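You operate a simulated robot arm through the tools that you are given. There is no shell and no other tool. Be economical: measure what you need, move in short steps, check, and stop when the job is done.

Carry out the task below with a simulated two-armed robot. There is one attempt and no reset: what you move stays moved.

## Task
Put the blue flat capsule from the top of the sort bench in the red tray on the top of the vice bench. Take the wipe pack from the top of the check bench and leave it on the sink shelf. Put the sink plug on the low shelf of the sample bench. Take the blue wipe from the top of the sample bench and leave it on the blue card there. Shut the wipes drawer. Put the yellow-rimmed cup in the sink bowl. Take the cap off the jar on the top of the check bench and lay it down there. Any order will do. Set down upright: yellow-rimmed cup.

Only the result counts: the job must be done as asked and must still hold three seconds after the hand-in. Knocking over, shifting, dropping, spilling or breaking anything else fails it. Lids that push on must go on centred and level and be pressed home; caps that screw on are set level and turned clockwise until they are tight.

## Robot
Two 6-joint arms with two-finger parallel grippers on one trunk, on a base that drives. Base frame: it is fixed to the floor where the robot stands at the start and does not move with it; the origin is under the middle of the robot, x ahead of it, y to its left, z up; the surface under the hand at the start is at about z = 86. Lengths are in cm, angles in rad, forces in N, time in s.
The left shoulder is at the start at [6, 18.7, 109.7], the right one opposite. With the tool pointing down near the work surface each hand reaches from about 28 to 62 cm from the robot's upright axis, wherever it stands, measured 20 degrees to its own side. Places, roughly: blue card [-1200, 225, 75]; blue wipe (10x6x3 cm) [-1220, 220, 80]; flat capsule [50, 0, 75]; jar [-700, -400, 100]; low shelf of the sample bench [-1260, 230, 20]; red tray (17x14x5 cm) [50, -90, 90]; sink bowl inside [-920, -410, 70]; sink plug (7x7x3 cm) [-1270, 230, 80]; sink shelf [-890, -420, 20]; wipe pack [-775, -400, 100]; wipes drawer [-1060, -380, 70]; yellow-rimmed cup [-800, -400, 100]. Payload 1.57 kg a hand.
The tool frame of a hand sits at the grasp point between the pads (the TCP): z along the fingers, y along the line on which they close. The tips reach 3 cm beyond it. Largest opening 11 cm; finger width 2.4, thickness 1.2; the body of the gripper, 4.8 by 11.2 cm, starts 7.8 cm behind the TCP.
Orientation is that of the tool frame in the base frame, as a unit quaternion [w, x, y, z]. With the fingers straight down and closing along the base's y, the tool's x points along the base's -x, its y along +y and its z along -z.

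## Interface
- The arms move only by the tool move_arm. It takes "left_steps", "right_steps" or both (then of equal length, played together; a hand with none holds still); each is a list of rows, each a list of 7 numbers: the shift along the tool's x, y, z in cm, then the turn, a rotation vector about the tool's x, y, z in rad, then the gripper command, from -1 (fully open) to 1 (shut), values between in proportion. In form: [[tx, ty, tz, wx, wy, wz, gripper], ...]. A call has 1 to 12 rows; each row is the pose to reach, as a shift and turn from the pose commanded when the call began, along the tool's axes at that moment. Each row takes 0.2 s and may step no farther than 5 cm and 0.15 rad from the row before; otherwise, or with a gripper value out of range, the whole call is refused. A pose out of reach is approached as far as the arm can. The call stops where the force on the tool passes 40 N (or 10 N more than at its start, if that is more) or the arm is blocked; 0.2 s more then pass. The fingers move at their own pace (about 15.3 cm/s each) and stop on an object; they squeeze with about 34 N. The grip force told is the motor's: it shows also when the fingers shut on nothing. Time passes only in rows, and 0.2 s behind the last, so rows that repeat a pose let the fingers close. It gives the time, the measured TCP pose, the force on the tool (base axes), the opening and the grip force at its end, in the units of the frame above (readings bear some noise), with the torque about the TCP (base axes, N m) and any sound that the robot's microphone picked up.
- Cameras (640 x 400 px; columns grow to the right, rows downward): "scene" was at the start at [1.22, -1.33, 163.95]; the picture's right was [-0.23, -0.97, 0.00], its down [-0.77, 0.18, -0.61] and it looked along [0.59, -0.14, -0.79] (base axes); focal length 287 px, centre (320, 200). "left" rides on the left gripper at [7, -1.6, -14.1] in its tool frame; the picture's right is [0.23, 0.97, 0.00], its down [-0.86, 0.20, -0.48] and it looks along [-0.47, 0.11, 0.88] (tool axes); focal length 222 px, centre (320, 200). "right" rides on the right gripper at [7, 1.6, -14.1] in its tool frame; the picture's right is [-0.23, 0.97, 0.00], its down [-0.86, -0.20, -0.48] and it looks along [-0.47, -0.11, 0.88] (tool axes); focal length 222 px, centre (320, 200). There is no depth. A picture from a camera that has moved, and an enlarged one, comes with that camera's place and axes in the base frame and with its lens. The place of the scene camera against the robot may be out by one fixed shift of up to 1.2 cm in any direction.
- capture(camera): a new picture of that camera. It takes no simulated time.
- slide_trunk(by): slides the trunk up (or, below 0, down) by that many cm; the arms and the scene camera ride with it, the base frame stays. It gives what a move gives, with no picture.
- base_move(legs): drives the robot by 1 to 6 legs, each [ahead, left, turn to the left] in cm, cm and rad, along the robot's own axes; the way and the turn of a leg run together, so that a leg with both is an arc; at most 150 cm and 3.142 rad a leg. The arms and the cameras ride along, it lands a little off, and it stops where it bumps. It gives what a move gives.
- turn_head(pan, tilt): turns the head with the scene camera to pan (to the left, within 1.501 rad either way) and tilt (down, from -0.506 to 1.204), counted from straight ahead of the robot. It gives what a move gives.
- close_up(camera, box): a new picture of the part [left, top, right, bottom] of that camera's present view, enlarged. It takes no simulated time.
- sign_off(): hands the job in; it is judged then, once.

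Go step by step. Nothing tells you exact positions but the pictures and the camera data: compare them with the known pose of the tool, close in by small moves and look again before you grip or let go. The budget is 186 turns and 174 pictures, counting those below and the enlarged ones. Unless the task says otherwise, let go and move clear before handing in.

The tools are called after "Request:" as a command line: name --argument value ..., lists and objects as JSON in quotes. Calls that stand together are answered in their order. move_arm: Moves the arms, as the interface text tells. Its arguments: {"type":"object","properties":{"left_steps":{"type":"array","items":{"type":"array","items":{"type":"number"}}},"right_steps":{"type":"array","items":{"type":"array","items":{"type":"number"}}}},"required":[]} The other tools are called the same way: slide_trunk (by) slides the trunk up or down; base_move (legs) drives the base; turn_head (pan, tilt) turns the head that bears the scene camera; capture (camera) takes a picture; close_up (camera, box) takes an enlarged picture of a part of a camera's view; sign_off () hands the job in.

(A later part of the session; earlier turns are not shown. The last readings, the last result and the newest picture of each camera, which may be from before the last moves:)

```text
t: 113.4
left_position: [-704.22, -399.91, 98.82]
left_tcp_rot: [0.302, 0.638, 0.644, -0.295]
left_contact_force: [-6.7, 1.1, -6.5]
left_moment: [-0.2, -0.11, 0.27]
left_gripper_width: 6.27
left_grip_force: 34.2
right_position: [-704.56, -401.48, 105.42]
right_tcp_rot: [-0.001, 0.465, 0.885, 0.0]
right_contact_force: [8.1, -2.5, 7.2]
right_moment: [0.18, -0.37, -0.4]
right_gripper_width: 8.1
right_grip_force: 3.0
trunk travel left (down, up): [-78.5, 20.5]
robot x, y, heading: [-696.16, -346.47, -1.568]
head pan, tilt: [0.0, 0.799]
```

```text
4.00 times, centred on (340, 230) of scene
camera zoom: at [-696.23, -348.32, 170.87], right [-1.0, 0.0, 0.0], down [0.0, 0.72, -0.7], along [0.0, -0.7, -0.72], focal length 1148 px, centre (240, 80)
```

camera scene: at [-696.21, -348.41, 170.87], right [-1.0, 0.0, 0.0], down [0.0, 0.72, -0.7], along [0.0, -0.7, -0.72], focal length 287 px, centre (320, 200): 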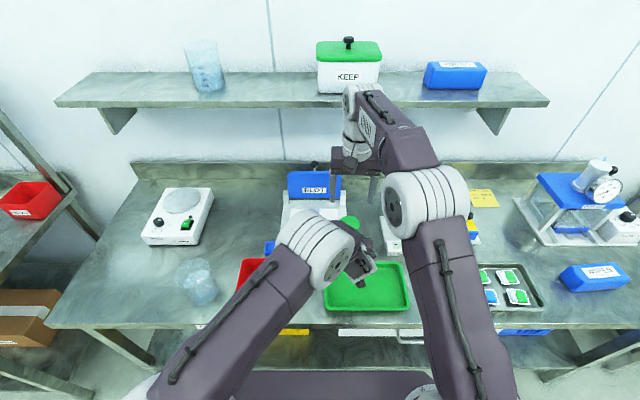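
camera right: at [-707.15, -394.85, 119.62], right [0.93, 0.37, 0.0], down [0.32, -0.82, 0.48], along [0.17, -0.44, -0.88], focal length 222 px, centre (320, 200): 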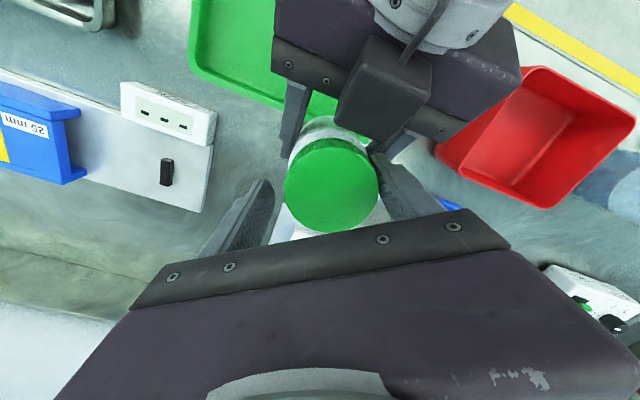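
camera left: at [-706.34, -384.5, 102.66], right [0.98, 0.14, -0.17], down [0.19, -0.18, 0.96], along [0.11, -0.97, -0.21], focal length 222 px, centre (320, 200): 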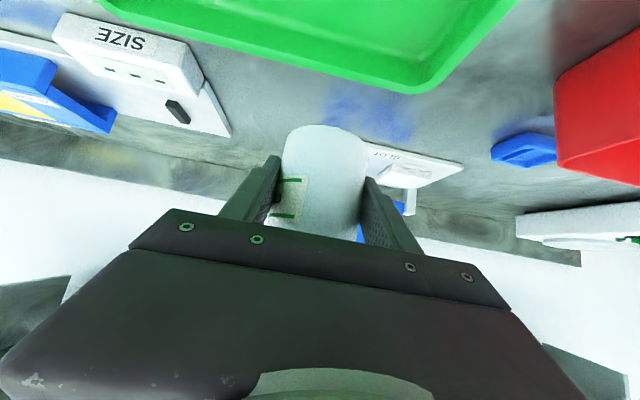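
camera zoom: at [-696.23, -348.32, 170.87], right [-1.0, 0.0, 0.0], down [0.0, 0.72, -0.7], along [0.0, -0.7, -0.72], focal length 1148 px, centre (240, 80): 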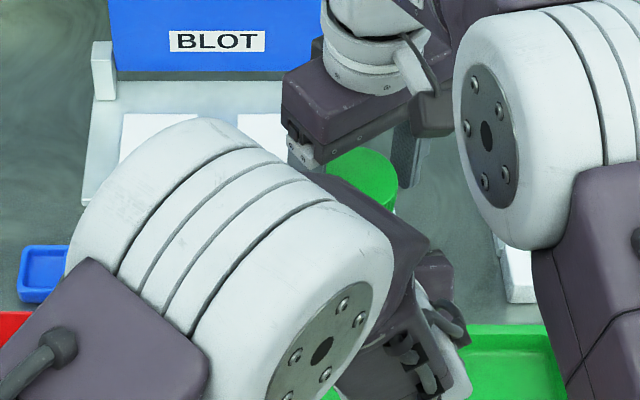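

The cap axis is really near [-704.1, -400.6]. I'll re-centre the right hand on it at neutral yaw and grip, then slide the left grip back to the fingertips.

Request:
move_arm --right_steps '[[0.3, 0.5, 0, 0, 0, 0, -0.4], [0.47, 0.87, 0, 0, 0, 0.13, -0.4], [0.47, 0.87, 0, 0, 0, 0.26, -0.4], [0.47, 0.87, 0, 0, 0, 0.39, -0.4], [0.47, 0.87, 0, 0, 0, 0.52, -0.4], [0.47, 0.87, 0, 0, 0, 0.65, -0.4], [0.47, 0.87, 0, 0, 0, 0.65, -0.1], [0.47, 0.87, 0, 0, 0, 0.65, 0.2], [0.47, 0.87, 0, 0, 0, 0.65, 0.25]]'

Request:
move_arm --left_steps '[[0, 0, 0, 0, 0, 0, 0], [0, 0, 0, 0, 0, 0, -0.3], [0.4, 0, -0.5, 0, 0, 0, -0.35], [0.9, 0, -1.05, 0, 0, 0, -0.35], [0.9, 0, -1.05, 0, 0, 0, -0.35]]'

Request:
capture --camera "left"

Request:
capture --camera "right"

```text
t: 115.4
left_position: [-704.25, -399.94, 98.82]
left_tcp_rot: [0.303, 0.638, 0.644, -0.294]
left_contact_force: [27.7, 1.0, 0.5]
left_moment: [0.12, 1.09, 0.29]
left_gripper_width: 6.28
left_grip_force: 33.9
right_position: [-704.08, -400.69, 105.47]
right_tcp_rot: [-0.001, 0.724, 0.69, -0.002]
right_contact_force: [-27.4, -2.7, -0.5]
right_moment: [-0.34, 0.75, -0.06]
right_gripper_width: 6.31
right_grip_force: 33.9
trunk travel left (down, up): [-78.5, 20.5]
robot x, y, heading: [-696.07, -346.76, -1.57]
head pan, tilt: [0.0, 0.799]
```

```text
t: 116.6
left_position: [-704.64, -398.48, 98.9]
left_tcp_rot: [0.302, 0.64, 0.642, -0.296]
left_contact_force: [1.4, -0.8, 0.0]
left_moment: [-0.01, -0.04, 0.04]
left_gripper_width: 7.59
left_grip_force: 0.5
right_position: [-703.91, -400.66, 105.62]
right_tcp_rot: [0.001, 0.724, 0.69, 0.0]
right_contact_force: [-2.1, 0.2, -1.0]
right_moment: [0.05, 0.18, 0.03]
right_gripper_width: 6.26
right_grip_force: 33.3
trunk travel left (down, up): [-78.5, 20.5]
robot x, y, heading: [-696.5, -346.54, -1.567]
head pan, tilt: [0.0, 0.799]
```

```text
105 pictures are left
camera left: at [-706.32, -383.18, 102.63], right [0.97, 0.15, -0.17], down [0.2, -0.18, 0.96], along [0.12, -0.97, -0.21], focal length 222 px, centre (320, 200)
```

left: 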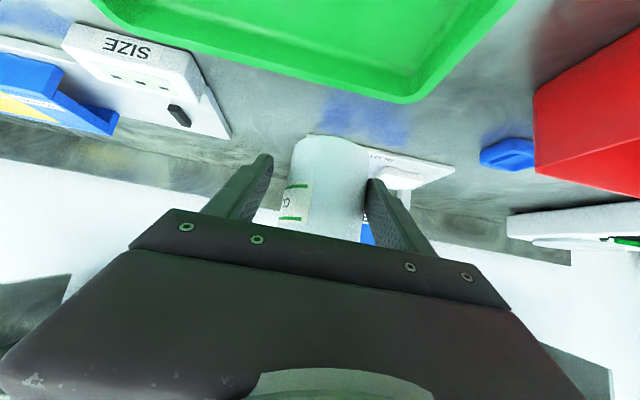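

```text
104 pictures are left
camera right: at [-701.96, -393.8, 119.75], right [0.96, -0.27, 0.0], down [-0.24, -0.84, 0.48], along [-0.13, -0.46, -0.88], focal length 222 px, centre (320, 200)
```

right: 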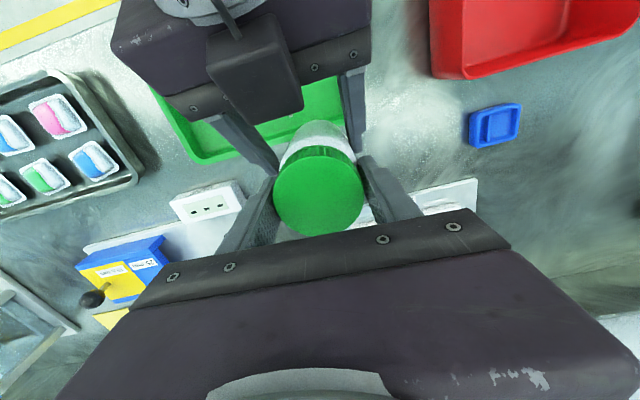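

The jar axis is 0.7 cm to the side of the left hand's centre. I'll correct that, grip, then turn the right hand clockwise open, re-grip and stroke.

Request:
move_arm --left_steps '[[0, 0.7, 0, 0, 0, 0, -0.35], [0, 0.7, 0, 0, 0, 0, -0.1], [0, 0.7, 0, 0, 0, 0, 0.2], [0, 0.7, 0, 0, 0, 0, 0.3], [0, 0.7, 0, 0, 0, 0, 0.3]]'

Request:
move_arm --right_steps '[[0, 0, 0, 0, 0, 0, -0.1], [0, 0, 0, 0, 0, 0, -0.35], [0, 0, 0, 0, 0, 0.14, -0.4], [0, 0, 0, 0, 0, 0.28, -0.4], [0, 0, 0, 0, 0, 0.42, -0.4], [0, 0, 0, 0, 0, 0.56, -0.4], [0, 0, 0, 0, 0, 0.7, -0.4], [0, 0, 0, 0, 0, 0.7, -0.4]]'

Request:
capture --camera "right"

```text
t: 117.8
left_position: [-703.86, -398.42, 98.84]
left_tcp_rot: [0.301, 0.64, 0.642, -0.296]
left_contact_force: [-13.6, -0.6, -4.7]
left_moment: [0.2, 0.52, -0.16]
left_gripper_width: 6.21
left_grip_force: 33.7
right_position: [-703.88, -400.67, 105.53]
right_tcp_rot: [0.004, 0.723, 0.69, 0.0]
right_contact_force: [13.0, 1.6, 3.4]
right_moment: [0.03, -1.44, -0.15]
right_gripper_width: 6.28
right_grip_force: 34.1
trunk travel left (down, up): [-78.5, 20.5]
robot x, y, heading: [-696.11, -346.55, -1.564]
head pan, tilt: [0.0, 0.799]
```

```text
t: 119.6
left_position: [-703.76, -398.41, 98.9]
left_tcp_rot: [0.301, 0.64, 0.642, -0.296]
left_contact_force: [-0.5, -0.3, -0.5]
left_moment: [0.03, 0.03, 0.0]
left_gripper_width: 6.23
left_grip_force: 34.3
right_position: [-703.88, -400.75, 105.53]
right_tcp_rot: [0.001, 0.917, 0.4, 0.0]
right_contact_force: [-0.1, 0.4, -0.7]
right_moment: [0.02, 0.01, 0.0]
right_gripper_width: 7.67
right_grip_force: 0.0
trunk travel left (down, up): [-78.5, 20.5]
robot x, y, heading: [-696.23, -346.97, -1.568]
head pan, tilt: [0.0, 0.799]
```

```text
103 pictures are left
camera right: at [-697.97, -396.74, 119.79], right [0.56, -0.83, 0.0], down [-0.73, -0.49, 0.48], along [-0.4, -0.27, -0.88], focal length 222 px, centre (320, 200)
```

right: 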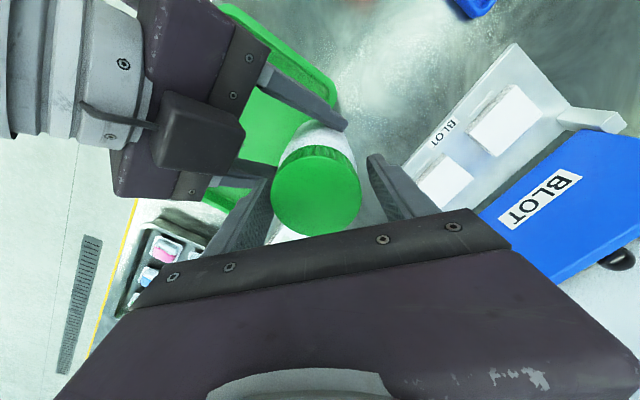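

Well centred now. Grip and stroke counter-clockwise.

Request:
move_arm --right_steps '[[0, 0, 0, 0, 0, 0, 0], [0, 0, 0, 0, 0, 0, 0.25], [0, 0, 0, 0, 0, -0.13, 0.3], [0, 0, 0, 0, 0, -0.27, 0.3], [0, 0, 0, 0, 0, -0.41, 0.3], [0, 0, 0, 0, 0, -0.55, 0.3], [0, 0, 0, 0, 0, -0.69, 0.3], [0, 0, 0, 0, 0, -0.69, 0.3]]'

Request:
capture --camera "left"

```text
t: 121.4
left_position: [-703.85, -398.46, 98.87]
left_tcp_rot: [0.302, 0.641, 0.641, -0.295]
left_contact_force: [-10.4, -4.6, -1.5]
left_moment: [0.13, -0.13, -0.53]
left_gripper_width: 5.98
left_grip_force: 34.7
right_position: [-703.93, -400.66, 105.63]
right_tcp_rot: [0.002, 0.725, 0.689, 0.001]
right_contact_force: [9.6, 3.6, 2.5]
right_moment: [0.23, -0.6, 0.3]
right_gripper_width: 5.83
right_grip_force: 34.1
trunk travel left (down, up): [-78.5, 20.5]
robot x, y, heading: [-696.43, -346.53, -1.569]
head pan, tilt: [0.0, 0.799]
```

```text
102 pictures are left
camera left: at [-705.58, -383.18, 102.65], right [0.97, 0.15, -0.17], down [0.19, -0.18, 0.96], along [0.11, -0.97, -0.21], focal length 222 px, centre (320, 200)
```

left: 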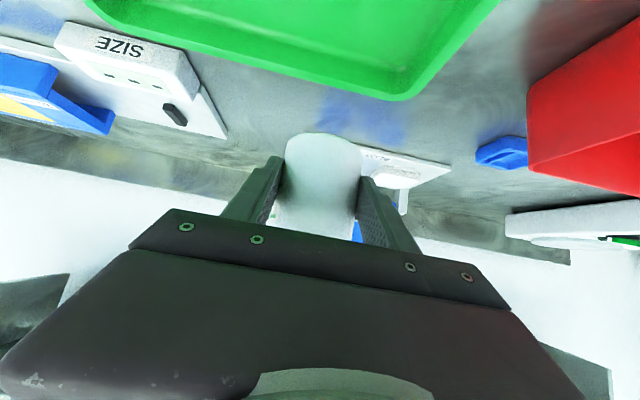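

Both grips now read narrower (≈5.9), as if seated on flats. I'll carry on with the stroke.

Request:
move_arm --right_steps '[[0, 0, 0, 0, 0, -0.12, 0.3], [0, 0, 0, 0, 0, -0.24, 0.3], [0, 0, 0, 0, 0, -0.36, 0.3], [0, 0, 0, 0, 0, -0.48, 0.3], [0, 0, 0, 0, 0, -0.6, 0.3], [0, 0, 0, 0, 0, -0.6, 0.3]]'

Request:
capture --camera "left"

Request:
capture --camera "right"

```text
t: 122.8
left_position: [-703.85, -398.52, 98.97]
left_tcp_rot: [0.303, 0.639, 0.642, -0.297]
left_contact_force: [-30.5, -12.8, -6.6]
left_moment: [0.18, -0.44, 0.16]
left_gripper_width: 6.59
left_grip_force: 15.9
right_position: [-703.68, -400.54, 105.5]
right_tcp_rot: [0.004, 0.492, 0.87, 0.003]
right_contact_force: [31.7, 14.0, 5.9]
right_moment: [0.85, -1.6, -0.8]
right_gripper_width: 6.17
right_grip_force: 33.7
trunk travel left (down, up): [-78.5, 20.5]
robot x, y, heading: [-695.95, -346.59, -1.57]
head pan, tilt: [0.0, 0.799]
```

```text
101 pictures are left
camera left: at [-705.58, -383.23, 102.67], right [0.97, 0.15, -0.17], down [0.2, -0.18, 0.96], along [0.12, -0.97, -0.2], focal length 222 px, centre (320, 200)
```

left: 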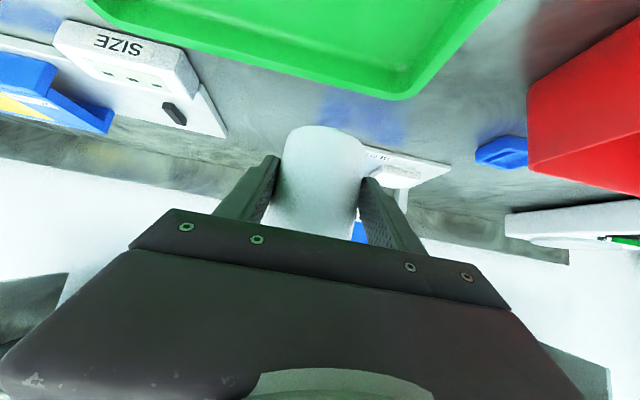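

```text
100 pictures are left
camera right: at [-705.99, -393.87, 119.72], right [0.95, 0.31, 0.01], down [0.27, -0.84, 0.48], along [0.15, -0.45, -0.88], focal length 222 px, centre (320, 200)
```

right: 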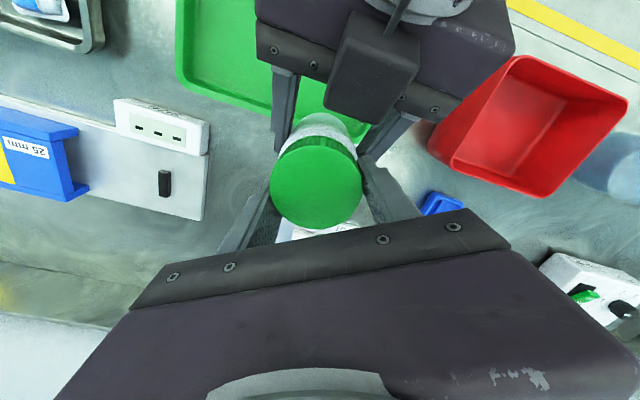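

Both grips slip around 0.8 N m; the shapes seem faceted, so I'll use the full pads. With the right hand holding, the left will move in 1.4 cm deeper and the right will turn to a clockwise start pose before the left closes again.

Request:
move_arm --left_steps '[[0, 0, 0, 0, 0, 0, 0], [0, 0, 0, 0, 0, 0, -0.35], [-0.5, 0, 0.6, 0, 0, 0, -0.4], [-0.9, 0, 1.07, 0, 0, 0, -0.4], [-0.9, 0, 1.07, 0, 0, 0, -0.4]]'

Request:
move_arm --right_steps '[[0, 0, 0, 0, 0, 0.14, 0.3], [0, 0, 0, 0, 0, 0.28, 0.3], [0, 0, 0, 0, 0, 0.42, 0.3], [0, 0, 0, 0, 0, 0.56, 0.3], [0, 0, 0, 0, 0, 0.7, 0.3], [0, 0, 0, 0, 0, 0.84, 0.3], [0, 0, 0, 0, 0, 0.98, 0.3], [0, 0, 0, 0, 0, 0.98, 0.3]]'

Request:
move_arm --left_steps '[[0, 0, 0, 0, 0, 0, -0.1], [0, 0, 0, 0, 0, 0, 0.1], [0, 0, 0, 0, 0, 0, 0.3], [0, 0, 0, 0, 0, 0, 0.3]]'

Request:
capture --camera "left"

Request:
capture --camera "right"

```text
t: 124.0
left_position: [-703.65, -399.85, 98.85]
left_tcp_rot: [0.303, 0.639, 0.643, -0.295]
left_contact_force: [-0.3, 0.0, -0.7]
left_moment: [-0.01, -0.06, 0.0]
left_gripper_width: 7.75
left_grip_force: 0.1
right_position: [-703.95, -400.65, 105.7]
right_tcp_rot: [0.001, 0.492, 0.871, -0.001]
right_contact_force: [0.8, 0.5, -0.2]
right_moment: [0.03, -0.03, -0.01]
right_gripper_width: 6.12
right_grip_force: 33.5
trunk travel left (down, up): [-78.5, 20.5]
robot x, y, heading: [-696.42, -346.95, -1.567]
head pan, tilt: [0.0, 0.799]
```

```text
t: 125.8
left_position: [-703.83, -399.81, 98.87]
left_tcp_rot: [0.302, 0.639, 0.643, -0.296]
left_contact_force: [-0.2, -0.2, 0.1]
left_moment: [-0.02, 0.0, -0.01]
left_gripper_width: 7.75
left_grip_force: 0.1
right_position: [-704.0, -400.76, 105.48]
right_tcp_rot: [0.001, 0.843, 0.537, -0.001]
right_contact_force: [0.9, 0.4, 0.6]
right_moment: [0.0, -0.01, -0.04]
right_gripper_width: 6.13
right_grip_force: 34.6
trunk travel left (down, up): [-78.5, 20.5]
robot x, y, heading: [-695.98, -346.86, -1.565]
head pan, tilt: [0.0, 0.799]
```

```text
t: 126.8
left_position: [-703.72, -399.91, 98.89]
left_tcp_rot: [0.303, 0.638, 0.644, -0.295]
left_contact_force: [19.5, 1.8, -0.2]
left_moment: [0.04, 0.69, 0.53]
left_gripper_width: 6.07
left_grip_force: 33.9
right_position: [-704.11, -400.78, 105.59]
right_tcp_rot: [0.0, 0.844, 0.537, -0.001]
right_contact_force: [-18.2, -2.5, 0.8]
right_moment: [-0.15, 0.6, -0.38]
right_gripper_width: 6.12
right_grip_force: 33.7
trunk travel left (down, up): [-78.5, 20.5]
robot x, y, heading: [-696.26, -346.7, -1.57]
head pan, tilt: [0.0, 0.799]
```

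```text
99 pictures are left
camera left: at [-705.44, -384.6, 102.64], right [0.97, 0.16, -0.17], down [0.2, -0.18, 0.96], along [0.12, -0.97, -0.21], focal length 222 px, centre (320, 200)
```

left: 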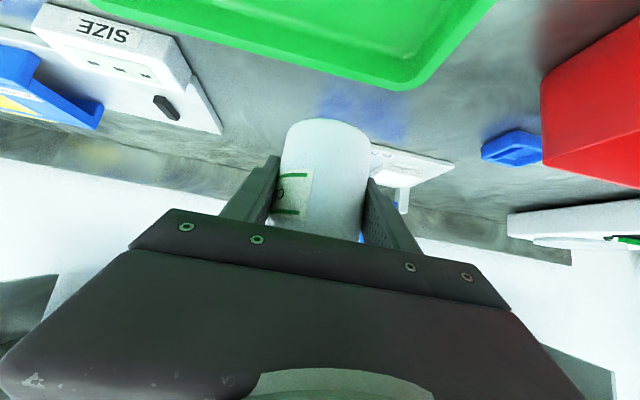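

```text
98 pictures are left
camera right: at [-699.58, -395.14, 119.75], right [0.79, -0.62, 0.0], down [-0.54, -0.69, 0.48], along [-0.3, -0.38, -0.88], focal length 222 px, centre (320, 200)
```

right: 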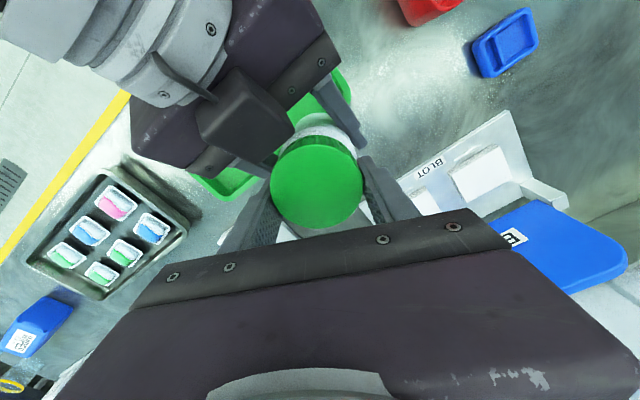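

I'll relieve the side load by shifting the left hand 0.3 cm, then stroke again, watching the label.

Request:
move_arm --left_steps '[[0, -0.35, 0, 0, 0, 0, 0.3], [0, -0.35, 0, 0, 0, 0, 0.3], [0, -0.35, 0, 0, 0, 0, 0.3], [0, -0.35, 0, 0, 0, 0, 0.3], [0, -0.35, 0, 0, 0, 0, 0.3], [0, -0.35, 0, 0, 0, 0, 0.3], [0, -0.35, 0, 0, 0, 0, 0.3], [0, -0.35, 0, 0, 0, 0, 0.3], [0, -0.35, 0, 0, 0, 0, 0.3]]' --right_steps '[[0, 0, 0, 0, 0, 0, 0.3], [0, 0, 0, 0, 0, -0.1, 0.3], [0, 0, 0, 0, 0, -0.2, 0.3], [0, 0, 0, 0, 0, -0.3, 0.3], [0, 0, 0, 0, 0, -0.4, 0.3], [0, 0, 0, 0, 0, -0.5, 0.3], [0, 0, 0, 0, 0, -0.6, 0.3], [0, 0, 0, 0, 0, -0.7, 0.3], [0, 0, 0, 0, 0, -0.8, 0.3]]'

Request:
capture --camera "left"

Request:
close_up --camera "right" --box '[220, 80, 420, 260]'

```text
t: 128.8
left_position: [-704.01, -399.9, 98.96]
left_tcp_rot: [0.302, 0.638, 0.644, -0.295]
left_contact_force: [27.9, 4.1, -3.0]
left_moment: [-0.22, 1.32, 0.57]
left_gripper_width: 6.24
left_grip_force: 33.8
right_position: [-704.2, -400.84, 105.48]
right_tcp_rot: [0.001, 0.566, 0.824, -0.002]
right_contact_force: [-28.4, -3.4, 2.5]
right_moment: [0.03, 0.54, -0.34]
right_gripper_width: 6.14
right_grip_force: 34.2
trunk travel left (down, up): [-78.5, 20.5]
robot x, y, heading: [-696.41, -346.72, -1.571]
head pan, tilt: [0.0, 0.799]
```

```text
97 pictures are left
camera left: at [-705.81, -384.6, 102.59], right [0.97, 0.16, -0.17], down [0.2, -0.18, 0.96], along [0.12, -0.97, -0.21], focal length 222 px, centre (320, 200)
```

left: 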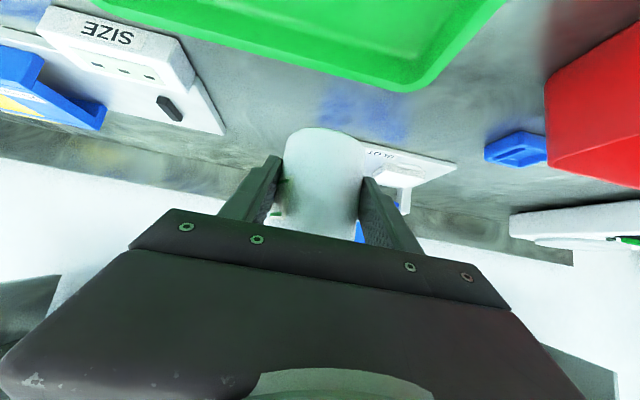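

```text
2.22 times, centred on (320, 170) of right
camera zoom: at [-704.96, -393.71, 119.7], right [0.99, 0.14, 0.0], down [0.12, -0.87, 0.48], along [0.06, -0.48, -0.88], focal length 494 px, centre (320, 267)
```

zoom: 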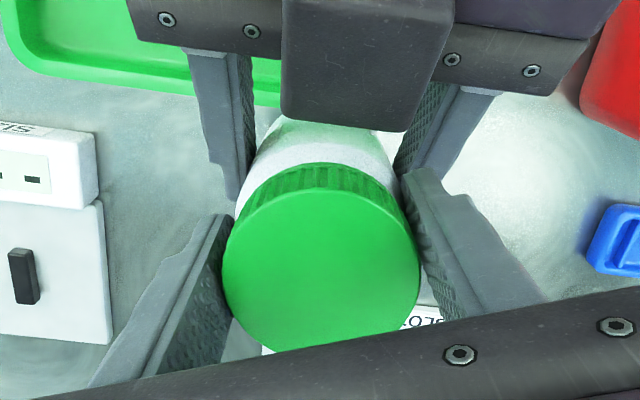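

The jar keeps turning with the cap, so the cap may be a push-on one. I'll try a straight upward pull.

Request:
move_arm --right_steps '[[0, 0, -0.3, 0, 0, 0, 0.4], [0, 0, -0.6, 0, 0, 0, 0.4], [0, 0, -0.9, 0, 0, 0, 0.4], [0, 0, -1.2, 0, 0, 0, 0.4], [0, 0, -1.5, 0, 0, 0, 0.4]]'

Request:
capture --camera "left"

Request:
capture --camera "right"

```text
t: 130.0
left_position: [-704.08, -399.93, 99.05]
left_tcp_rot: [0.304, 0.637, 0.642, -0.298]
left_contact_force: [19.9, 0.1, 29.8]
left_moment: [-0.07, 0.81, -0.22]
left_gripper_width: 6.42
left_grip_force: 34.3
right_position: [-704.06, -400.49, 106.99]
right_tcp_rot: [-0.002, 0.567, 0.824, 0.0]
right_contact_force: [-20.6, -0.6, -30.7]
right_moment: [-0.11, 0.82, 0.35]
right_gripper_width: 6.02
right_grip_force: 34.0
trunk travel left (down, up): [-78.5, 20.5]
robot x, y, heading: [-696.05, -346.5, -1.572]
head pan, tilt: [0.0, 0.799]
```

```text
95 pictures are left
camera left: at [-705.86, -384.74, 102.7], right [0.97, 0.15, -0.17], down [0.2, -0.17, 0.97], along [0.12, -0.97, -0.2], focal length 222 px, centre (320, 200)
```

left: 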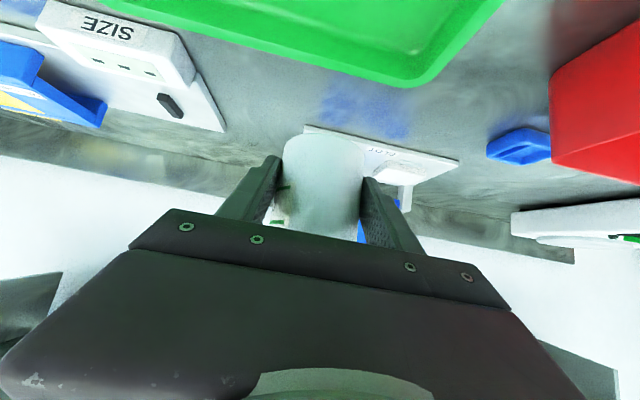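

```text
94 pictures are left
camera right: at [-704.88, -393.57, 121.15], right [0.99, 0.14, 0.0], down [0.12, -0.87, 0.48], along [0.06, -0.47, -0.88], focal length 222 px, centre (320, 200)
```

right: 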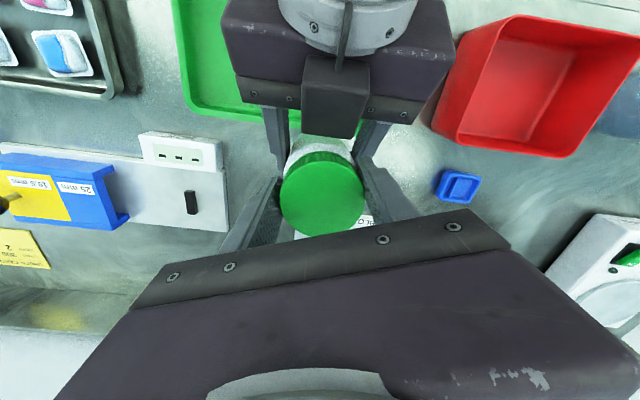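

A straight pull only drags the jar up through the left grip, so it is a screw cap. The side force comes from a lateral mismatch between the hands, so I'll null the forces first.

Request:
move_arm --right_steps '[[0.13, -0.35, 0.5, 0, 0, 0, 0.4], [0.27, -0.7, 1.1, 0, 0, 0, 0.4], [0.27, -0.7, 1.1, 0, 0, 0, 0.4]]'

```text
t: 130.8
left_position: [-704.31, -399.61, 98.57]
left_tcp_rot: [0.3, 0.643, 0.641, -0.294]
left_contact_force: [-19.4, -3.1, -24.6]
left_moment: [0.24, -0.94, -0.51]
left_gripper_width: 6.26
left_grip_force: 33.8
right_position: [-704.53, -400.94, 106.25]
right_tcp_rot: [0.007, 0.568, 0.823, -0.003]
right_contact_force: [19.5, 2.9, 23.8]
right_moment: [0.33, -0.52, 0.29]
right_gripper_width: 5.85
right_grip_force: 34.0
trunk travel left (down, up): [-78.5, 20.5]
robot x, y, heading: [-696.54, -346.57, -1.57]
head pan, tilt: [0.0, 0.799]
```

Overcorrected, so I'll go half way back.

Request:
move_arm --right_steps '[[-0.13, 0.34, -0.5, 0, 0, 0, 0.4], [-0.13, 0.34, -0.5, 0, 0, 0, 0.4]]'

```text
t: 131.4
left_position: [-704.12, -399.83, 98.87]
left_tcp_rot: [0.301, 0.64, 0.642, -0.296]
left_contact_force: [-15.8, 22.0, 1.4]
left_moment: [-0.64, -0.76, -0.58]
left_gripper_width: 6.3
left_grip_force: 34.5
right_position: [-704.24, -400.96, 106.52]
right_tcp_rot: [0.004, 0.568, 0.823, -0.002]
right_contact_force: [14.6, -22.4, -2.2]
right_moment: [-1.1, -0.38, 0.41]
right_gripper_width: 5.85
right_grip_force: 34.3
trunk travel left (down, up): [-78.5, 20.5]
robot x, y, heading: [-696.53, -346.46, -1.565]
head pan, tilt: [0.0, 0.799]
```

The right finger seems to be touching the left hand at this yaw. With the right holding, I'll open the left, turn the jar back to neutral yaw and close the left again, looking for a flat-on-flat seat on both grips.

Request:
move_arm --left_steps '[[0, 0, 0, 0, 0, 0, 0], [0, 0, 0, 0, 0, 0, -0.35], [0, 0, 0, 0, 0, 0, -0.4], [0, 0, 0, 0, 0, 0, -0.4], [0, 0, 0, 0, 0, 0, -0.4], [0, 0, 0, 0, 0, 0, -0.4]]' --right_steps '[[0, 0, 0, 0, 0, 0, 0.4], [0, 0, 0, 0, 0, 0, 0.4], [0, 0, 0, 0, 0, 0.14, 0.4], [0, 0, 0, 0, 0, 0.28, 0.4], [0, 0, 0, 0, 0, 0.39, 0.4], [0, 0, 0, 0, 0, 0.39, 0.4]]'

Request:
capture --camera "left"

Request:
capture --camera "right"

```text
t: 132.8
left_position: [-704.05, -399.81, 98.9]
left_tcp_rot: [0.301, 0.64, 0.642, -0.296]
left_contact_force: [-0.1, 0.2, 0.5]
left_moment: [0.0, 0.02, 0.03]
left_gripper_width: 7.7
left_grip_force: 0.2
right_position: [-704.32, -400.67, 106.58]
right_tcp_rot: [0.002, 0.717, 0.697, -0.001]
right_contact_force: [0.4, -0.4, -0.6]
right_moment: [0.0, 0.02, 0.0]
right_gripper_width: 5.83
right_grip_force: 34.0
trunk travel left (down, up): [-78.5, 20.5]
robot x, y, heading: [-696.02, -346.73, -1.568]
head pan, tilt: [0.0, 0.799]
```

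```text
93 pictures are left
camera left: at [-705.85, -384.6, 102.61], right [0.97, 0.15, -0.17], down [0.2, -0.18, 0.96], along [0.12, -0.97, -0.21], focal length 222 px, centre (320, 200)
```

left: 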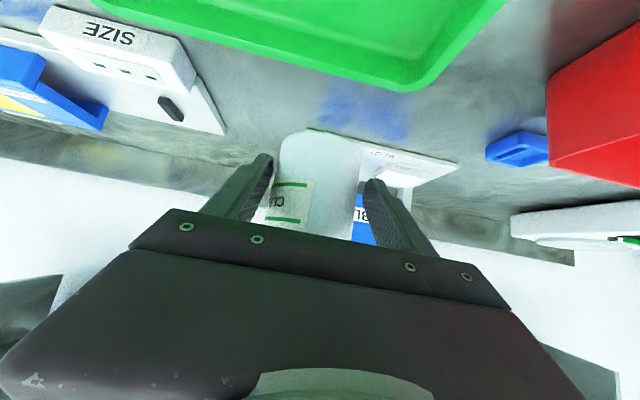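

```text
92 pictures are left
camera right: at [-702.5, -393.79, 120.67], right [0.97, -0.25, 0.0], down [-0.22, -0.85, 0.48], along [-0.12, -0.46, -0.88], focal length 222 px, centre (320, 200)
```

right: 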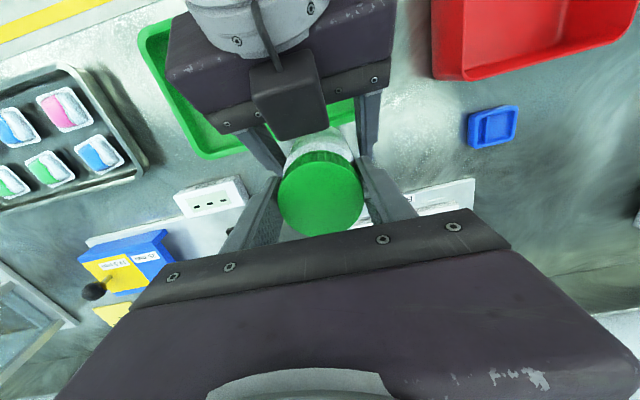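

Request:
move_arm --left_steps '[[0, -0.25, 0, 0, 0, 0, -0.4], [0, -0.25, 0, 0, 0, 0, -0.1], [0, -0.25, 0, 0, 0, 0, 0.2], [0, -0.25, 0, 0, 0, 0, 0.4], [0, -0.25, 0, 0, 0, 0, 0.4]]'

```text
t: 134.0
left_position: [-704.42, -399.9, 98.85]
left_tcp_rot: [0.302, 0.639, 0.643, -0.295]
left_contact_force: [-1.6, -2.2, -0.4]
left_moment: [0.08, 0.36, -0.5]
left_gripper_width: 5.89
left_grip_force: 33.6
right_position: [-704.38, -400.75, 106.5]
right_tcp_rot: [0.001, 0.716, 0.698, 0.0]
right_contact_force: [2.1, 0.5, -0.1]
right_moment: [-0.03, -0.51, 0.45]
right_gripper_width: 5.83
right_grip_force: 34.1
trunk travel left (down, up): [-78.5, 20.5]
robot x, y, heading: [-696.48, -346.63, -1.567]
head pan, tilt: [0.0, 0.799]
```

Both grips are on flats with almost no side load. Stroke counter-clockwise 0.45 rad.

Request:
move_arm --right_steps '[[0, 0, 0, 0, 0, -0.09, 0.5], [0, 0, 0, 0, 0, -0.18, 0.5], [0, 0, 0, 0, 0, -0.27, 0.5], [0, 0, 0, 0, 0, -0.36, 0.5], [0, 0, 0, 0, 0, -0.45, 0.5]]'

Request:
capture --camera "left"

```text
t: 135.2
left_position: [-704.29, -399.84, 98.79]
left_tcp_rot: [0.303, 0.639, 0.642, -0.296]
left_contact_force: [-5.8, -3.2, 2.3]
left_moment: [0.27, -0.44, 0.82]
left_gripper_width: 6.28
left_grip_force: 33.4
right_position: [-704.37, -400.69, 106.51]
right_tcp_rot: [0.0, 0.542, 0.84, -0.001]
right_contact_force: [5.1, 2.0, -2.4]
right_moment: [-0.06, 0.03, -0.84]
right_gripper_width: 5.91
right_grip_force: 34.1
trunk travel left (down, up): [-78.5, 20.5]
robot x, y, heading: [-696.02, -346.76, -1.572]
head pan, tilt: [0.0, 0.799]
```

```text
91 pictures are left
camera left: at [-706.07, -384.62, 102.58], right [0.97, 0.15, -0.17], down [0.19, -0.18, 0.96], along [0.12, -0.97, -0.21], focal length 222 px, centre (320, 200)
```

left: 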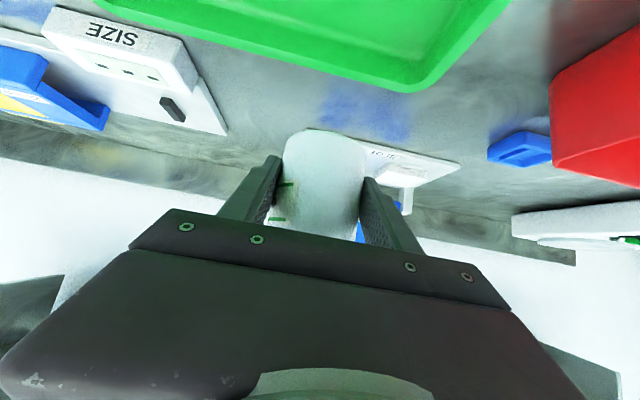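

The torque passes cleanly now, but the left grip still rolls before the cap gives. I'll inspect the cap and jar closely.

Request:
close_up --camera "right" --box '[260, 110, 380, 240]'

Request:
close_up --camera "left" --box '[250, 120, 390, 250]'

```text
3.08 times, centred on (320, 175) of right
camera zoom: at [-705.73, -393.71, 120.65], right [0.98, 0.19, 0.0], down [0.17, -0.86, 0.48], along [0.09, -0.47, -0.88], focal length 684 px, centre (320, 277)
```

zoom: 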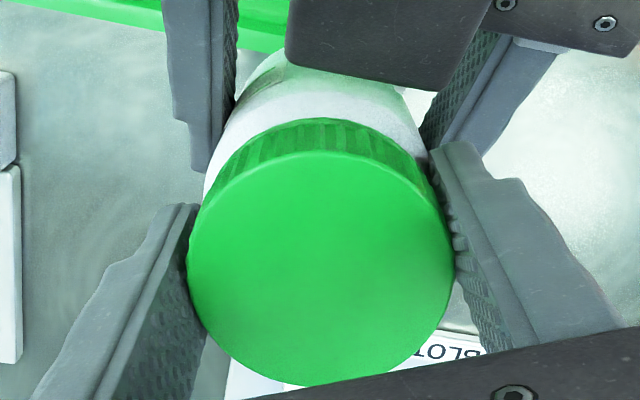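

```text
3.08 times, centred on (320, 185) of left
camera zoom: at [-706.07, -384.62, 102.58], right [0.97, 0.15, -0.17], down [0.19, -0.18, 0.96], along [0.12, -0.97, -0.21], focal length 684 px, centre (320, 246)
```

zoom: 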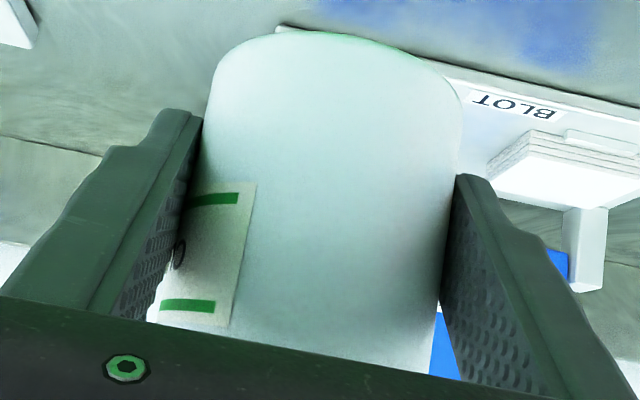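

The right fingertips reach about 2.6 cm below the cap top, so they are probably clamping the jar's body as well as the cap. I'll open, raise 1.2 cm, turn back clockwise and re-grip only the cap.

Request:
move_arm --right_steps '[[0, 0, 0, 0, 0, 0, 0], [0, 0, 0, 0, 0, 0, -0.35], [0, 0, -1.2, 0, 0, 0.12, -0.4], [0, 0, -1.2, 0, 0, 0.26, -0.4], [0, 0, -1.2, 0, 0, 0.4, -0.4], [0, 0, -1.2, 0, 0, 0.54, -0.4], [0, 0, -1.2, 0, 0, 0.68, -0.4], [0, 0, -1.2, 0, 0, 0.82, -0.4], [0, 0, -1.2, 0, 0, 0.82, 0], [0, 0, -1.2, 0, 0, 0.82, 0.3], [0, 0, -1.2, 0, 0, 0.82, 0.3]]'

Request:
move_arm --right_steps '[[0, 0, 0, 0, 0, -0.12, 0.5], [0, 0, 0, 0, 0, -0.24, 0.5], [0, 0, 0, 0, 0, -0.36, 0.5], [0, 0, 0, 0, 0, -0.48, 0.5], [0, 0, 0, 0, 0, -0.6, 0.5], [0, 0, 0, 0, 0, -0.72, 0.5], [0, 0, 0, 0, 0, -0.82, 0.5]]'

Request:
capture --camera "left"

Request:
capture --camera "right"

```text
t: 137.6
left_position: [-704.45, -399.85, 98.8]
left_tcp_rot: [0.302, 0.639, 0.643, -0.296]
left_contact_force: [-5.0, 2.0, -0.6]
left_moment: [-0.1, -0.37, -0.04]
left_gripper_width: 6.25
left_grip_force: 33.9
right_position: [-704.4, -400.74, 107.68]
right_tcp_rot: [0.002, 0.832, 0.554, 0.001]
right_contact_force: [6.4, -2.9, -0.3]
right_moment: [-0.13, -0.17, 0.0]
right_gripper_width: 5.68
right_grip_force: 34.0
trunk travel left (down, up): [-78.5, 20.5]
robot x, y, heading: [-696.45, -346.62, -1.566]
head pan, tilt: [0.0, 0.799]
```

```text
t: 139.2
left_position: [-704.26, -399.79, 98.73]
left_tcp_rot: [0.302, 0.639, 0.642, -0.296]
left_contact_force: [-12.9, 5.6, -4.9]
left_moment: [-0.22, -1.02, -0.15]
left_gripper_width: 6.3
left_grip_force: 33.7
right_position: [-704.31, -400.71, 107.66]
right_tcp_rot: [0.001, 0.541, 0.841, -0.001]
right_contact_force: [12.9, -7.4, 3.5]
right_moment: [-0.26, -0.17, -0.04]
right_gripper_width: 5.69
right_grip_force: 34.4
trunk travel left (down, up): [-78.5, 20.5]
robot x, y, heading: [-696.64, -346.6, -1.57]
head pan, tilt: [0.0, 0.799]
```

```text
88 pictures are left
camera left: at [-706.07, -384.58, 102.55], right [0.97, 0.15, -0.17], down [0.2, -0.18, 0.96], along [0.12, -0.97, -0.21], focal length 222 px, centre (320, 200)
```

left: 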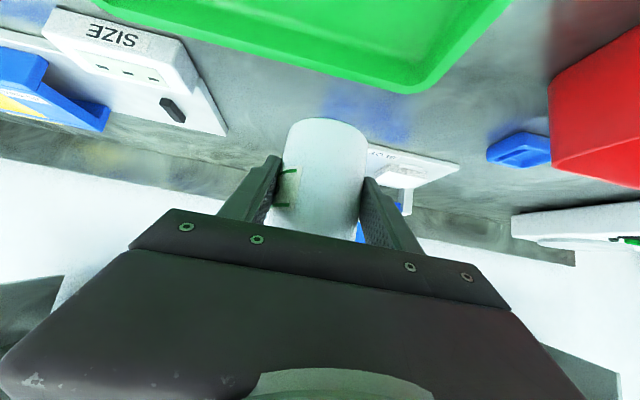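

```text
87 pictures are left
camera right: at [-705.76, -393.68, 121.83], right [0.98, 0.19, 0.0], down [0.17, -0.86, 0.48], along [0.1, -0.47, -0.88], focal length 222 px, centre (320, 200)
```

right: 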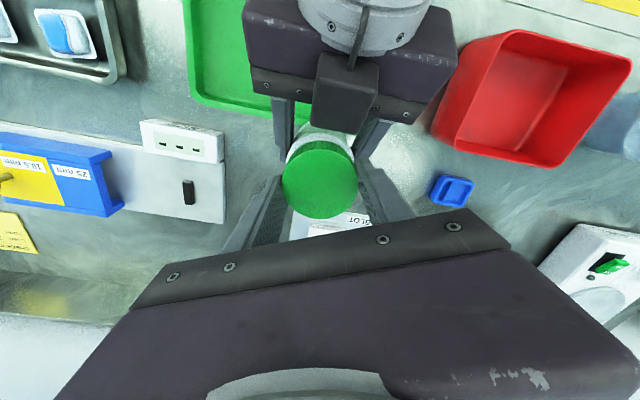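

The cap now turns freely (steady 5.7 cm width, low torque, jar not following). I'll repeat the strokes.

Request:
move_arm --right_steps '[[0, 0, 0, 0, 0, 0, -0.2], [0, 0, 0, 0, 0, 0.12, -0.3], [0, 0, 0, 0, 0, 0.26, -0.3], [0, 0, 0, 0, 0, 0.4, -0.3], [0, 0, 0, 0, 0, 0.54, -0.3], [0, 0, 0, 0, 0, 0.68, -0.3], [0, 0, 0, 0, 0, 0.82, -0.3], [0, 0, 0, 0, 0, 0.95, -0.3], [0, 0, 0, 0, 0, 0.95, 0.1], [0, 0, 0, 0, 0, 0.95, 0.4]]'

Request:
move_arm --right_steps '[[0, 0, 0, 0, 0, -0.12, 0.5], [0, 0, 0, 0, 0, -0.26, 0.5], [0, 0, 0, 0, 0, -0.4, 0.5], [0, 0, 0, 0, 0, -0.54, 0.5], [0, 0, 0, 0, 0, -0.68, 0.5], [0, 0, 0, 0, 0, -0.82, 0.5], [0, 0, 0, 0, 0, -0.95, 0.5]]'

Request:
move_arm --right_steps '[[0, 0, 0, 0, 0, 0, -0.2], [0, 0, 0, 0, 0, 0.12, -0.3], [0, 0, 0, 0, 0, 0.26, -0.3], [0, 0, 0, 0, 0, 0.4, -0.3], [0, 0, 0, 0, 0, 0.54, -0.3], [0, 0, 0, 0, 0, 0.68, -0.3], [0, 0, 0, 0, 0, 0.82, -0.3], [0, 0, 0, 0, 0, 0.95, -0.3], [0, 0, 0, 0, 0, 0.95, 0.1], [0, 0, 0, 0, 0, 0.95, 0.4]]'

Request:
move_arm --right_steps '[[0, 0, 0, 0, 0, -0.12, 0.5], [0, 0, 0, 0, 0, -0.26, 0.5], [0, 0, 0, 0, 0, -0.4, 0.5], [0, 0, 0, 0, 0, -0.54, 0.5], [0, 0, 0, 0, 0, -0.68, 0.5], [0, 0, 0, 0, 0, -0.82, 0.5], [0, 0, 0, 0, 0, -0.95, 0.5]]'

Request:
capture --camera "right"

Request:
capture --camera "left"

```text
t: 141.4
left_position: [-704.33, -399.93, 98.81]
left_tcp_rot: [0.302, 0.639, 0.642, -0.296]
left_contact_force: [-4.3, 2.5, 0.4]
left_moment: [-0.12, -0.33, -0.02]
left_gripper_width: 6.25
left_grip_force: 34.6
right_position: [-704.54, -400.63, 107.68]
right_tcp_rot: [0.001, 0.867, 0.499, 0.0]
right_contact_force: [4.1, -1.9, -0.6]
right_moment: [-0.1, -0.04, 0.02]
right_gripper_width: 5.64
right_grip_force: 34.2
trunk travel left (down, up): [-78.5, 20.5]
robot x, y, heading: [-696.44, -346.66, -1.573]
head pan, tilt: [0.0, 0.799]
```

```text
t: 143.0
left_position: [-704.18, -399.76, 98.71]
left_tcp_rot: [0.302, 0.639, 0.643, -0.294]
left_contact_force: [-3.0, -2.9, -8.6]
left_moment: [0.16, -0.68, 0.02]
left_gripper_width: 6.27
left_grip_force: 33.9
right_position: [-704.22, -400.55, 107.55]
right_tcp_rot: [0.001, 0.542, 0.84, -0.001]
right_contact_force: [3.7, 2.8, 7.7]
right_moment: [0.17, 0.4, 0.01]
right_gripper_width: 5.66
right_grip_force: 33.7
trunk travel left (down, up): [-78.5, 20.5]
robot x, y, heading: [-696.24, -347.01, -1.566]
head pan, tilt: [0.0, 0.799]
```

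```text
t: 145.2
left_position: [-704.31, -399.91, 98.82]
left_tcp_rot: [0.301, 0.641, 0.641, -0.297]
left_contact_force: [-7.2, 5.0, 0.7]
left_moment: [-0.26, -0.57, -0.05]
left_gripper_width: 6.26
left_grip_force: 34.6
right_position: [-704.43, -400.61, 107.66]
right_tcp_rot: [0.003, 0.867, 0.499, 0.0]
right_contact_force: [8.0, -4.4, -0.2]
right_moment: [-0.22, -0.09, 0.0]
right_gripper_width: 5.69
right_grip_force: 33.9
trunk travel left (down, up): [-78.5, 20.5]
robot x, y, heading: [-696.55, -346.5, -1.573]
head pan, tilt: [0.0, 0.799]
```

```text
t: 146.8
left_position: [-704.41, -399.88, 98.71]
left_tcp_rot: [0.303, 0.638, 0.643, -0.295]
left_contact_force: [-9.2, 2.3, -4.8]
left_moment: [0.01, -0.87, -0.09]
left_gripper_width: 6.28
left_grip_force: 34.2
right_position: [-704.34, -400.7, 107.57]
right_tcp_rot: [0.001, 0.541, 0.841, -0.001]
right_contact_force: [9.5, -2.1, 5.6]
right_moment: [-0.16, -0.05, -0.02]
right_gripper_width: 5.69
right_grip_force: 34.2
trunk travel left (down, up): [-78.5, 20.5]
robot x, y, heading: [-696.52, -346.68, -1.568]
head pan, tilt: [0.0, 0.799]
```

```text
86 pictures are left
camera right: at [-705.69, -393.71, 121.79], right [0.98, 0.2, 0.0], down [0.17, -0.86, 0.48], along [0.09, -0.47, -0.88], focal length 222 px, centre (320, 200)
```

right: 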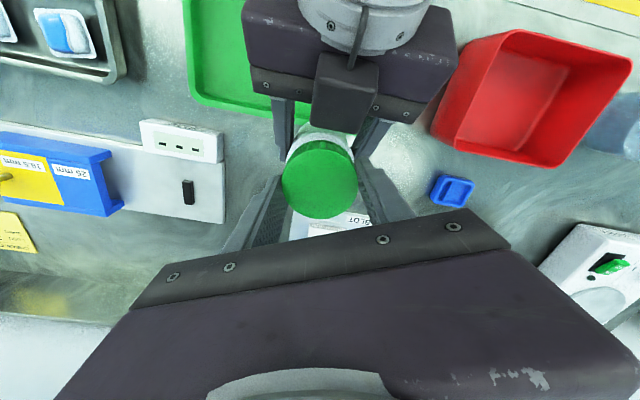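

```text
85 pictures are left
camera left: at [-706.05, -384.59, 102.54], right [0.97, 0.15, -0.17], down [0.2, -0.18, 0.96], along [0.12, -0.97, -0.21], focal length 222 px, centre (320, 200)
```

left: 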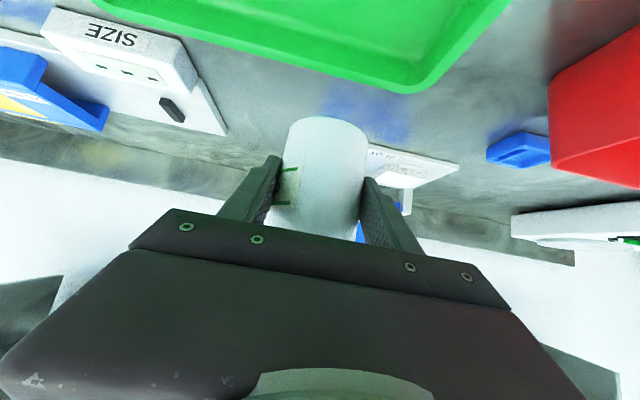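

The cap is rising as it turns (slight upward force). I'll test with a small lift.

Request:
move_arm --right_steps '[[0, 0, -0.3, 0, 0, 0, 0.5], [0, 0, -0.6, 0, 0, 0, 0.5]]'

```text
t: 147.4
left_position: [-704.4, -400.01, 98.95]
left_tcp_rot: [0.303, 0.638, 0.642, -0.299]
left_contact_force: [-6.9, 14.3, 21.5]
left_moment: [-0.55, -0.71, -0.05]
left_gripper_width: 6.27
left_grip_force: 34.0
right_position: [-704.52, -400.82, 108.13]
right_tcp_rot: [0.001, 0.542, 0.84, -0.001]
right_contact_force: [6.2, -14.9, -22.0]
right_moment: [-0.96, 0.02, -0.02]
right_gripper_width: 5.65
right_grip_force: 34.2
trunk travel left (down, up): [-78.5, 20.5]
robot x, y, heading: [-695.87, -346.43, -1.567]
head pan, tilt: [0.0, 0.799]
```

Still threaded. I'll return and do two more strokes, rising slightly, then test.

Request:
move_arm --right_steps '[[0, 0, 0.45, 0, 0, 0, 0.5], [0, 0, 0.45, 0, 0, 0, -0.2], [0, 0, 0.45, 0, 0, 0.12, -0.3], [0, 0, 0.45, 0, 0, 0.26, -0.3], [0, 0, 0.45, 0, 0, 0.4, -0.3], [0, 0, 0.45, 0, 0, 0.54, -0.3], [0, 0, 0.45, 0, 0, 0.68, -0.3], [0, 0, 0.45, 0, 0, 0.82, -0.3], [0, 0, 0.45, 0, 0, 0.95, -0.3], [0, 0, 0.45, 0, 0, 0.95, 0.1], [0, 0, 0.45, 0, 0, 0.95, 0.4]]'

Request:
move_arm --right_steps '[[0, 0, 0, 0, 0, -0.12, 0.5], [0, 0, 0, 0, 0, -0.26, 0.5], [0, 0, 0, 0, 0, -0.4, 0.5], [0, 0, -0.05, 0, 0, -0.54, 0.5], [0, 0, -0.05, 0, 0, -0.68, 0.5], [0, 0, -0.1, 0, 0, -0.82, 0.5], [0, 0, -0.1, 0, 0, -0.95, 0.5]]'

Request:
move_arm --right_steps '[[0, 0, 0, 0, 0, 0, -0.2], [0, 0, 0, 0, 0, 0.12, -0.3], [0, 0, 0, 0, 0, 0.26, -0.3], [0, 0, 0, 0, 0, 0.4, -0.3], [0, 0, 0, 0, 0, 0.54, -0.3], [0, 0, 0, 0, 0, 0.68, -0.3], [0, 0, 0, 0, 0, 0.82, -0.3], [0, 0, 0, 0, 0, 0.95, -0.3], [0, 0, 0, 0, 0, 0.95, 0.1], [0, 0, 0, 0, 0, 0.95, 0.4]]'

Request:
move_arm --right_steps '[[0, 0, 0, 0, 0, -0.12, 0.5], [0, 0, 0, 0, 0, -0.26, 0.5], [0, 0, 0, 0, 0, -0.4, 0.5], [0, 0, -0.05, 0, 0, -0.54, 0.5], [0, 0, -0.05, 0, 0, -0.68, 0.5], [0, 0, -0.1, 0, 0, -0.82, 0.5], [0, 0, -0.1, 0, 0, -0.95, 0.5]]'

Request:
move_arm --right_steps '[[0, 0, -0.25, 0, 0, 0, 0.5], [0, 0, -0.5, 0, 0, 0, 0.5]]'

Request:
capture --camera "right"

```text
t: 149.8
left_position: [-704.29, -399.94, 98.87]
left_tcp_rot: [0.302, 0.639, 0.643, -0.295]
left_contact_force: [-2.0, 0.3, -0.2]
left_moment: [0.0, -0.04, 0.01]
left_gripper_width: 6.25
left_grip_force: 33.9
right_position: [-704.41, -400.63, 107.81]
right_tcp_rot: [0.002, 0.867, 0.498, 0.001]
right_contact_force: [1.6, 0.4, -0.2]
right_moment: [-0.04, -0.03, 0.0]
right_gripper_width: 5.69
right_grip_force: 34.3
trunk travel left (down, up): [-78.5, 20.5]
robot x, y, heading: [-696.09, -346.66, -1.569]
head pan, tilt: [0.0, 0.799]
```

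```text
t: 151.4
left_position: [-704.38, -399.77, 98.82]
left_tcp_rot: [0.302, 0.639, 0.642, -0.295]
left_contact_force: [-7.3, 6.0, -0.5]
left_moment: [-0.03, -1.05, -0.06]
left_gripper_width: 6.29
left_grip_force: 33.8
right_position: [-704.31, -400.73, 107.91]
right_tcp_rot: [0.003, 0.542, 0.84, -0.001]
right_contact_force: [7.4, -6.7, -1.7]
right_moment: [-0.58, 0.38, -0.03]
right_gripper_width: 5.68
right_grip_force: 34.1
trunk travel left (down, up): [-78.5, 20.5]
robot x, y, heading: [-696.57, -346.62, -1.573]
head pan, tilt: [0.0, 0.799]
```

```text
t: 153.6
left_position: [-704.17, -399.9, 98.79]
left_tcp_rot: [0.302, 0.639, 0.642, -0.296]
left_contact_force: [0.6, -1.1, -0.6]
left_moment: [0.09, 0.12, 0.0]
left_gripper_width: 6.26
left_grip_force: 33.7
right_position: [-704.34, -400.58, 108.06]
right_tcp_rot: [0.0, 0.867, 0.498, 0.0]
right_contact_force: [-1.1, -0.2, 0.1]
right_moment: [-0.04, -0.07, 0.04]
right_gripper_width: 5.7
right_grip_force: 34.0
trunk travel left (down, up): [-78.5, 20.5]
robot x, y, heading: [-696.17, -346.48, -1.57]
head pan, tilt: [0.0, 0.799]
```

```text
t: 155.2
left_position: [-704.43, -399.92, 98.89]
left_tcp_rot: [0.302, 0.639, 0.643, -0.296]
left_contact_force: [-1.2, -8.0, -1.0]
left_moment: [0.43, -0.45, -0.01]
left_gripper_width: 6.27
left_grip_force: 33.8
right_position: [-704.31, -400.68, 107.91]
right_tcp_rot: [0.001, 0.542, 0.841, 0.0]
right_contact_force: [1.4, 8.0, 1.5]
right_moment: [0.36, 0.3, -0.05]
right_gripper_width: 5.72
right_grip_force: 34.1
trunk travel left (down, up): [-78.5, 20.5]
robot x, y, heading: [-696.18, -346.39, -1.566]
head pan, tilt: [0.0, 0.799]
```

```text
t: 155.8
left_position: [-704.36, -400.02, 98.96]
left_tcp_rot: [0.303, 0.638, 0.642, -0.297]
left_contact_force: [4.1, 6.9, 20.5]
left_moment: [-0.55, 0.4, 0.03]
left_gripper_width: 6.24
left_grip_force: 34.8
right_position: [-704.45, -400.81, 108.57]
right_tcp_rot: [0.002, 0.542, 0.84, -0.001]
right_contact_force: [-4.8, -6.3, -22.6]
right_moment: [-0.33, 0.19, 0.07]
right_gripper_width: 5.7
right_grip_force: 33.5
trunk travel left (down, up): [-78.5, 20.5]
robot x, y, heading: [-696.03, -346.25, -1.566]
head pan, tilt: [0.0, 0.799]
```

```text
84 pictures are left
camera right: at [-705.74, -393.72, 122.66], right [0.98, 0.19, 0.0], down [0.17, -0.86, 0.48], along [0.09, -0.47, -0.88], focal length 222 px, centre (320, 200)
```

right: 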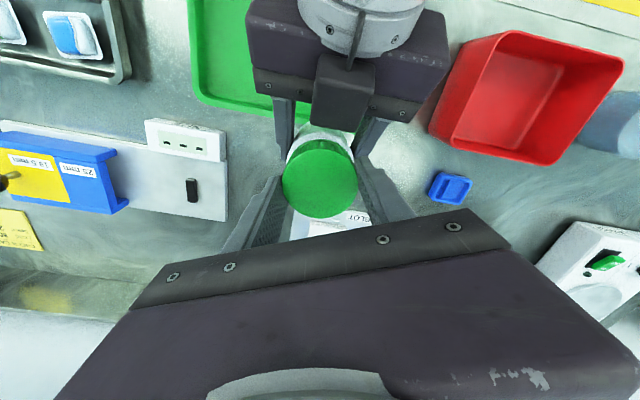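

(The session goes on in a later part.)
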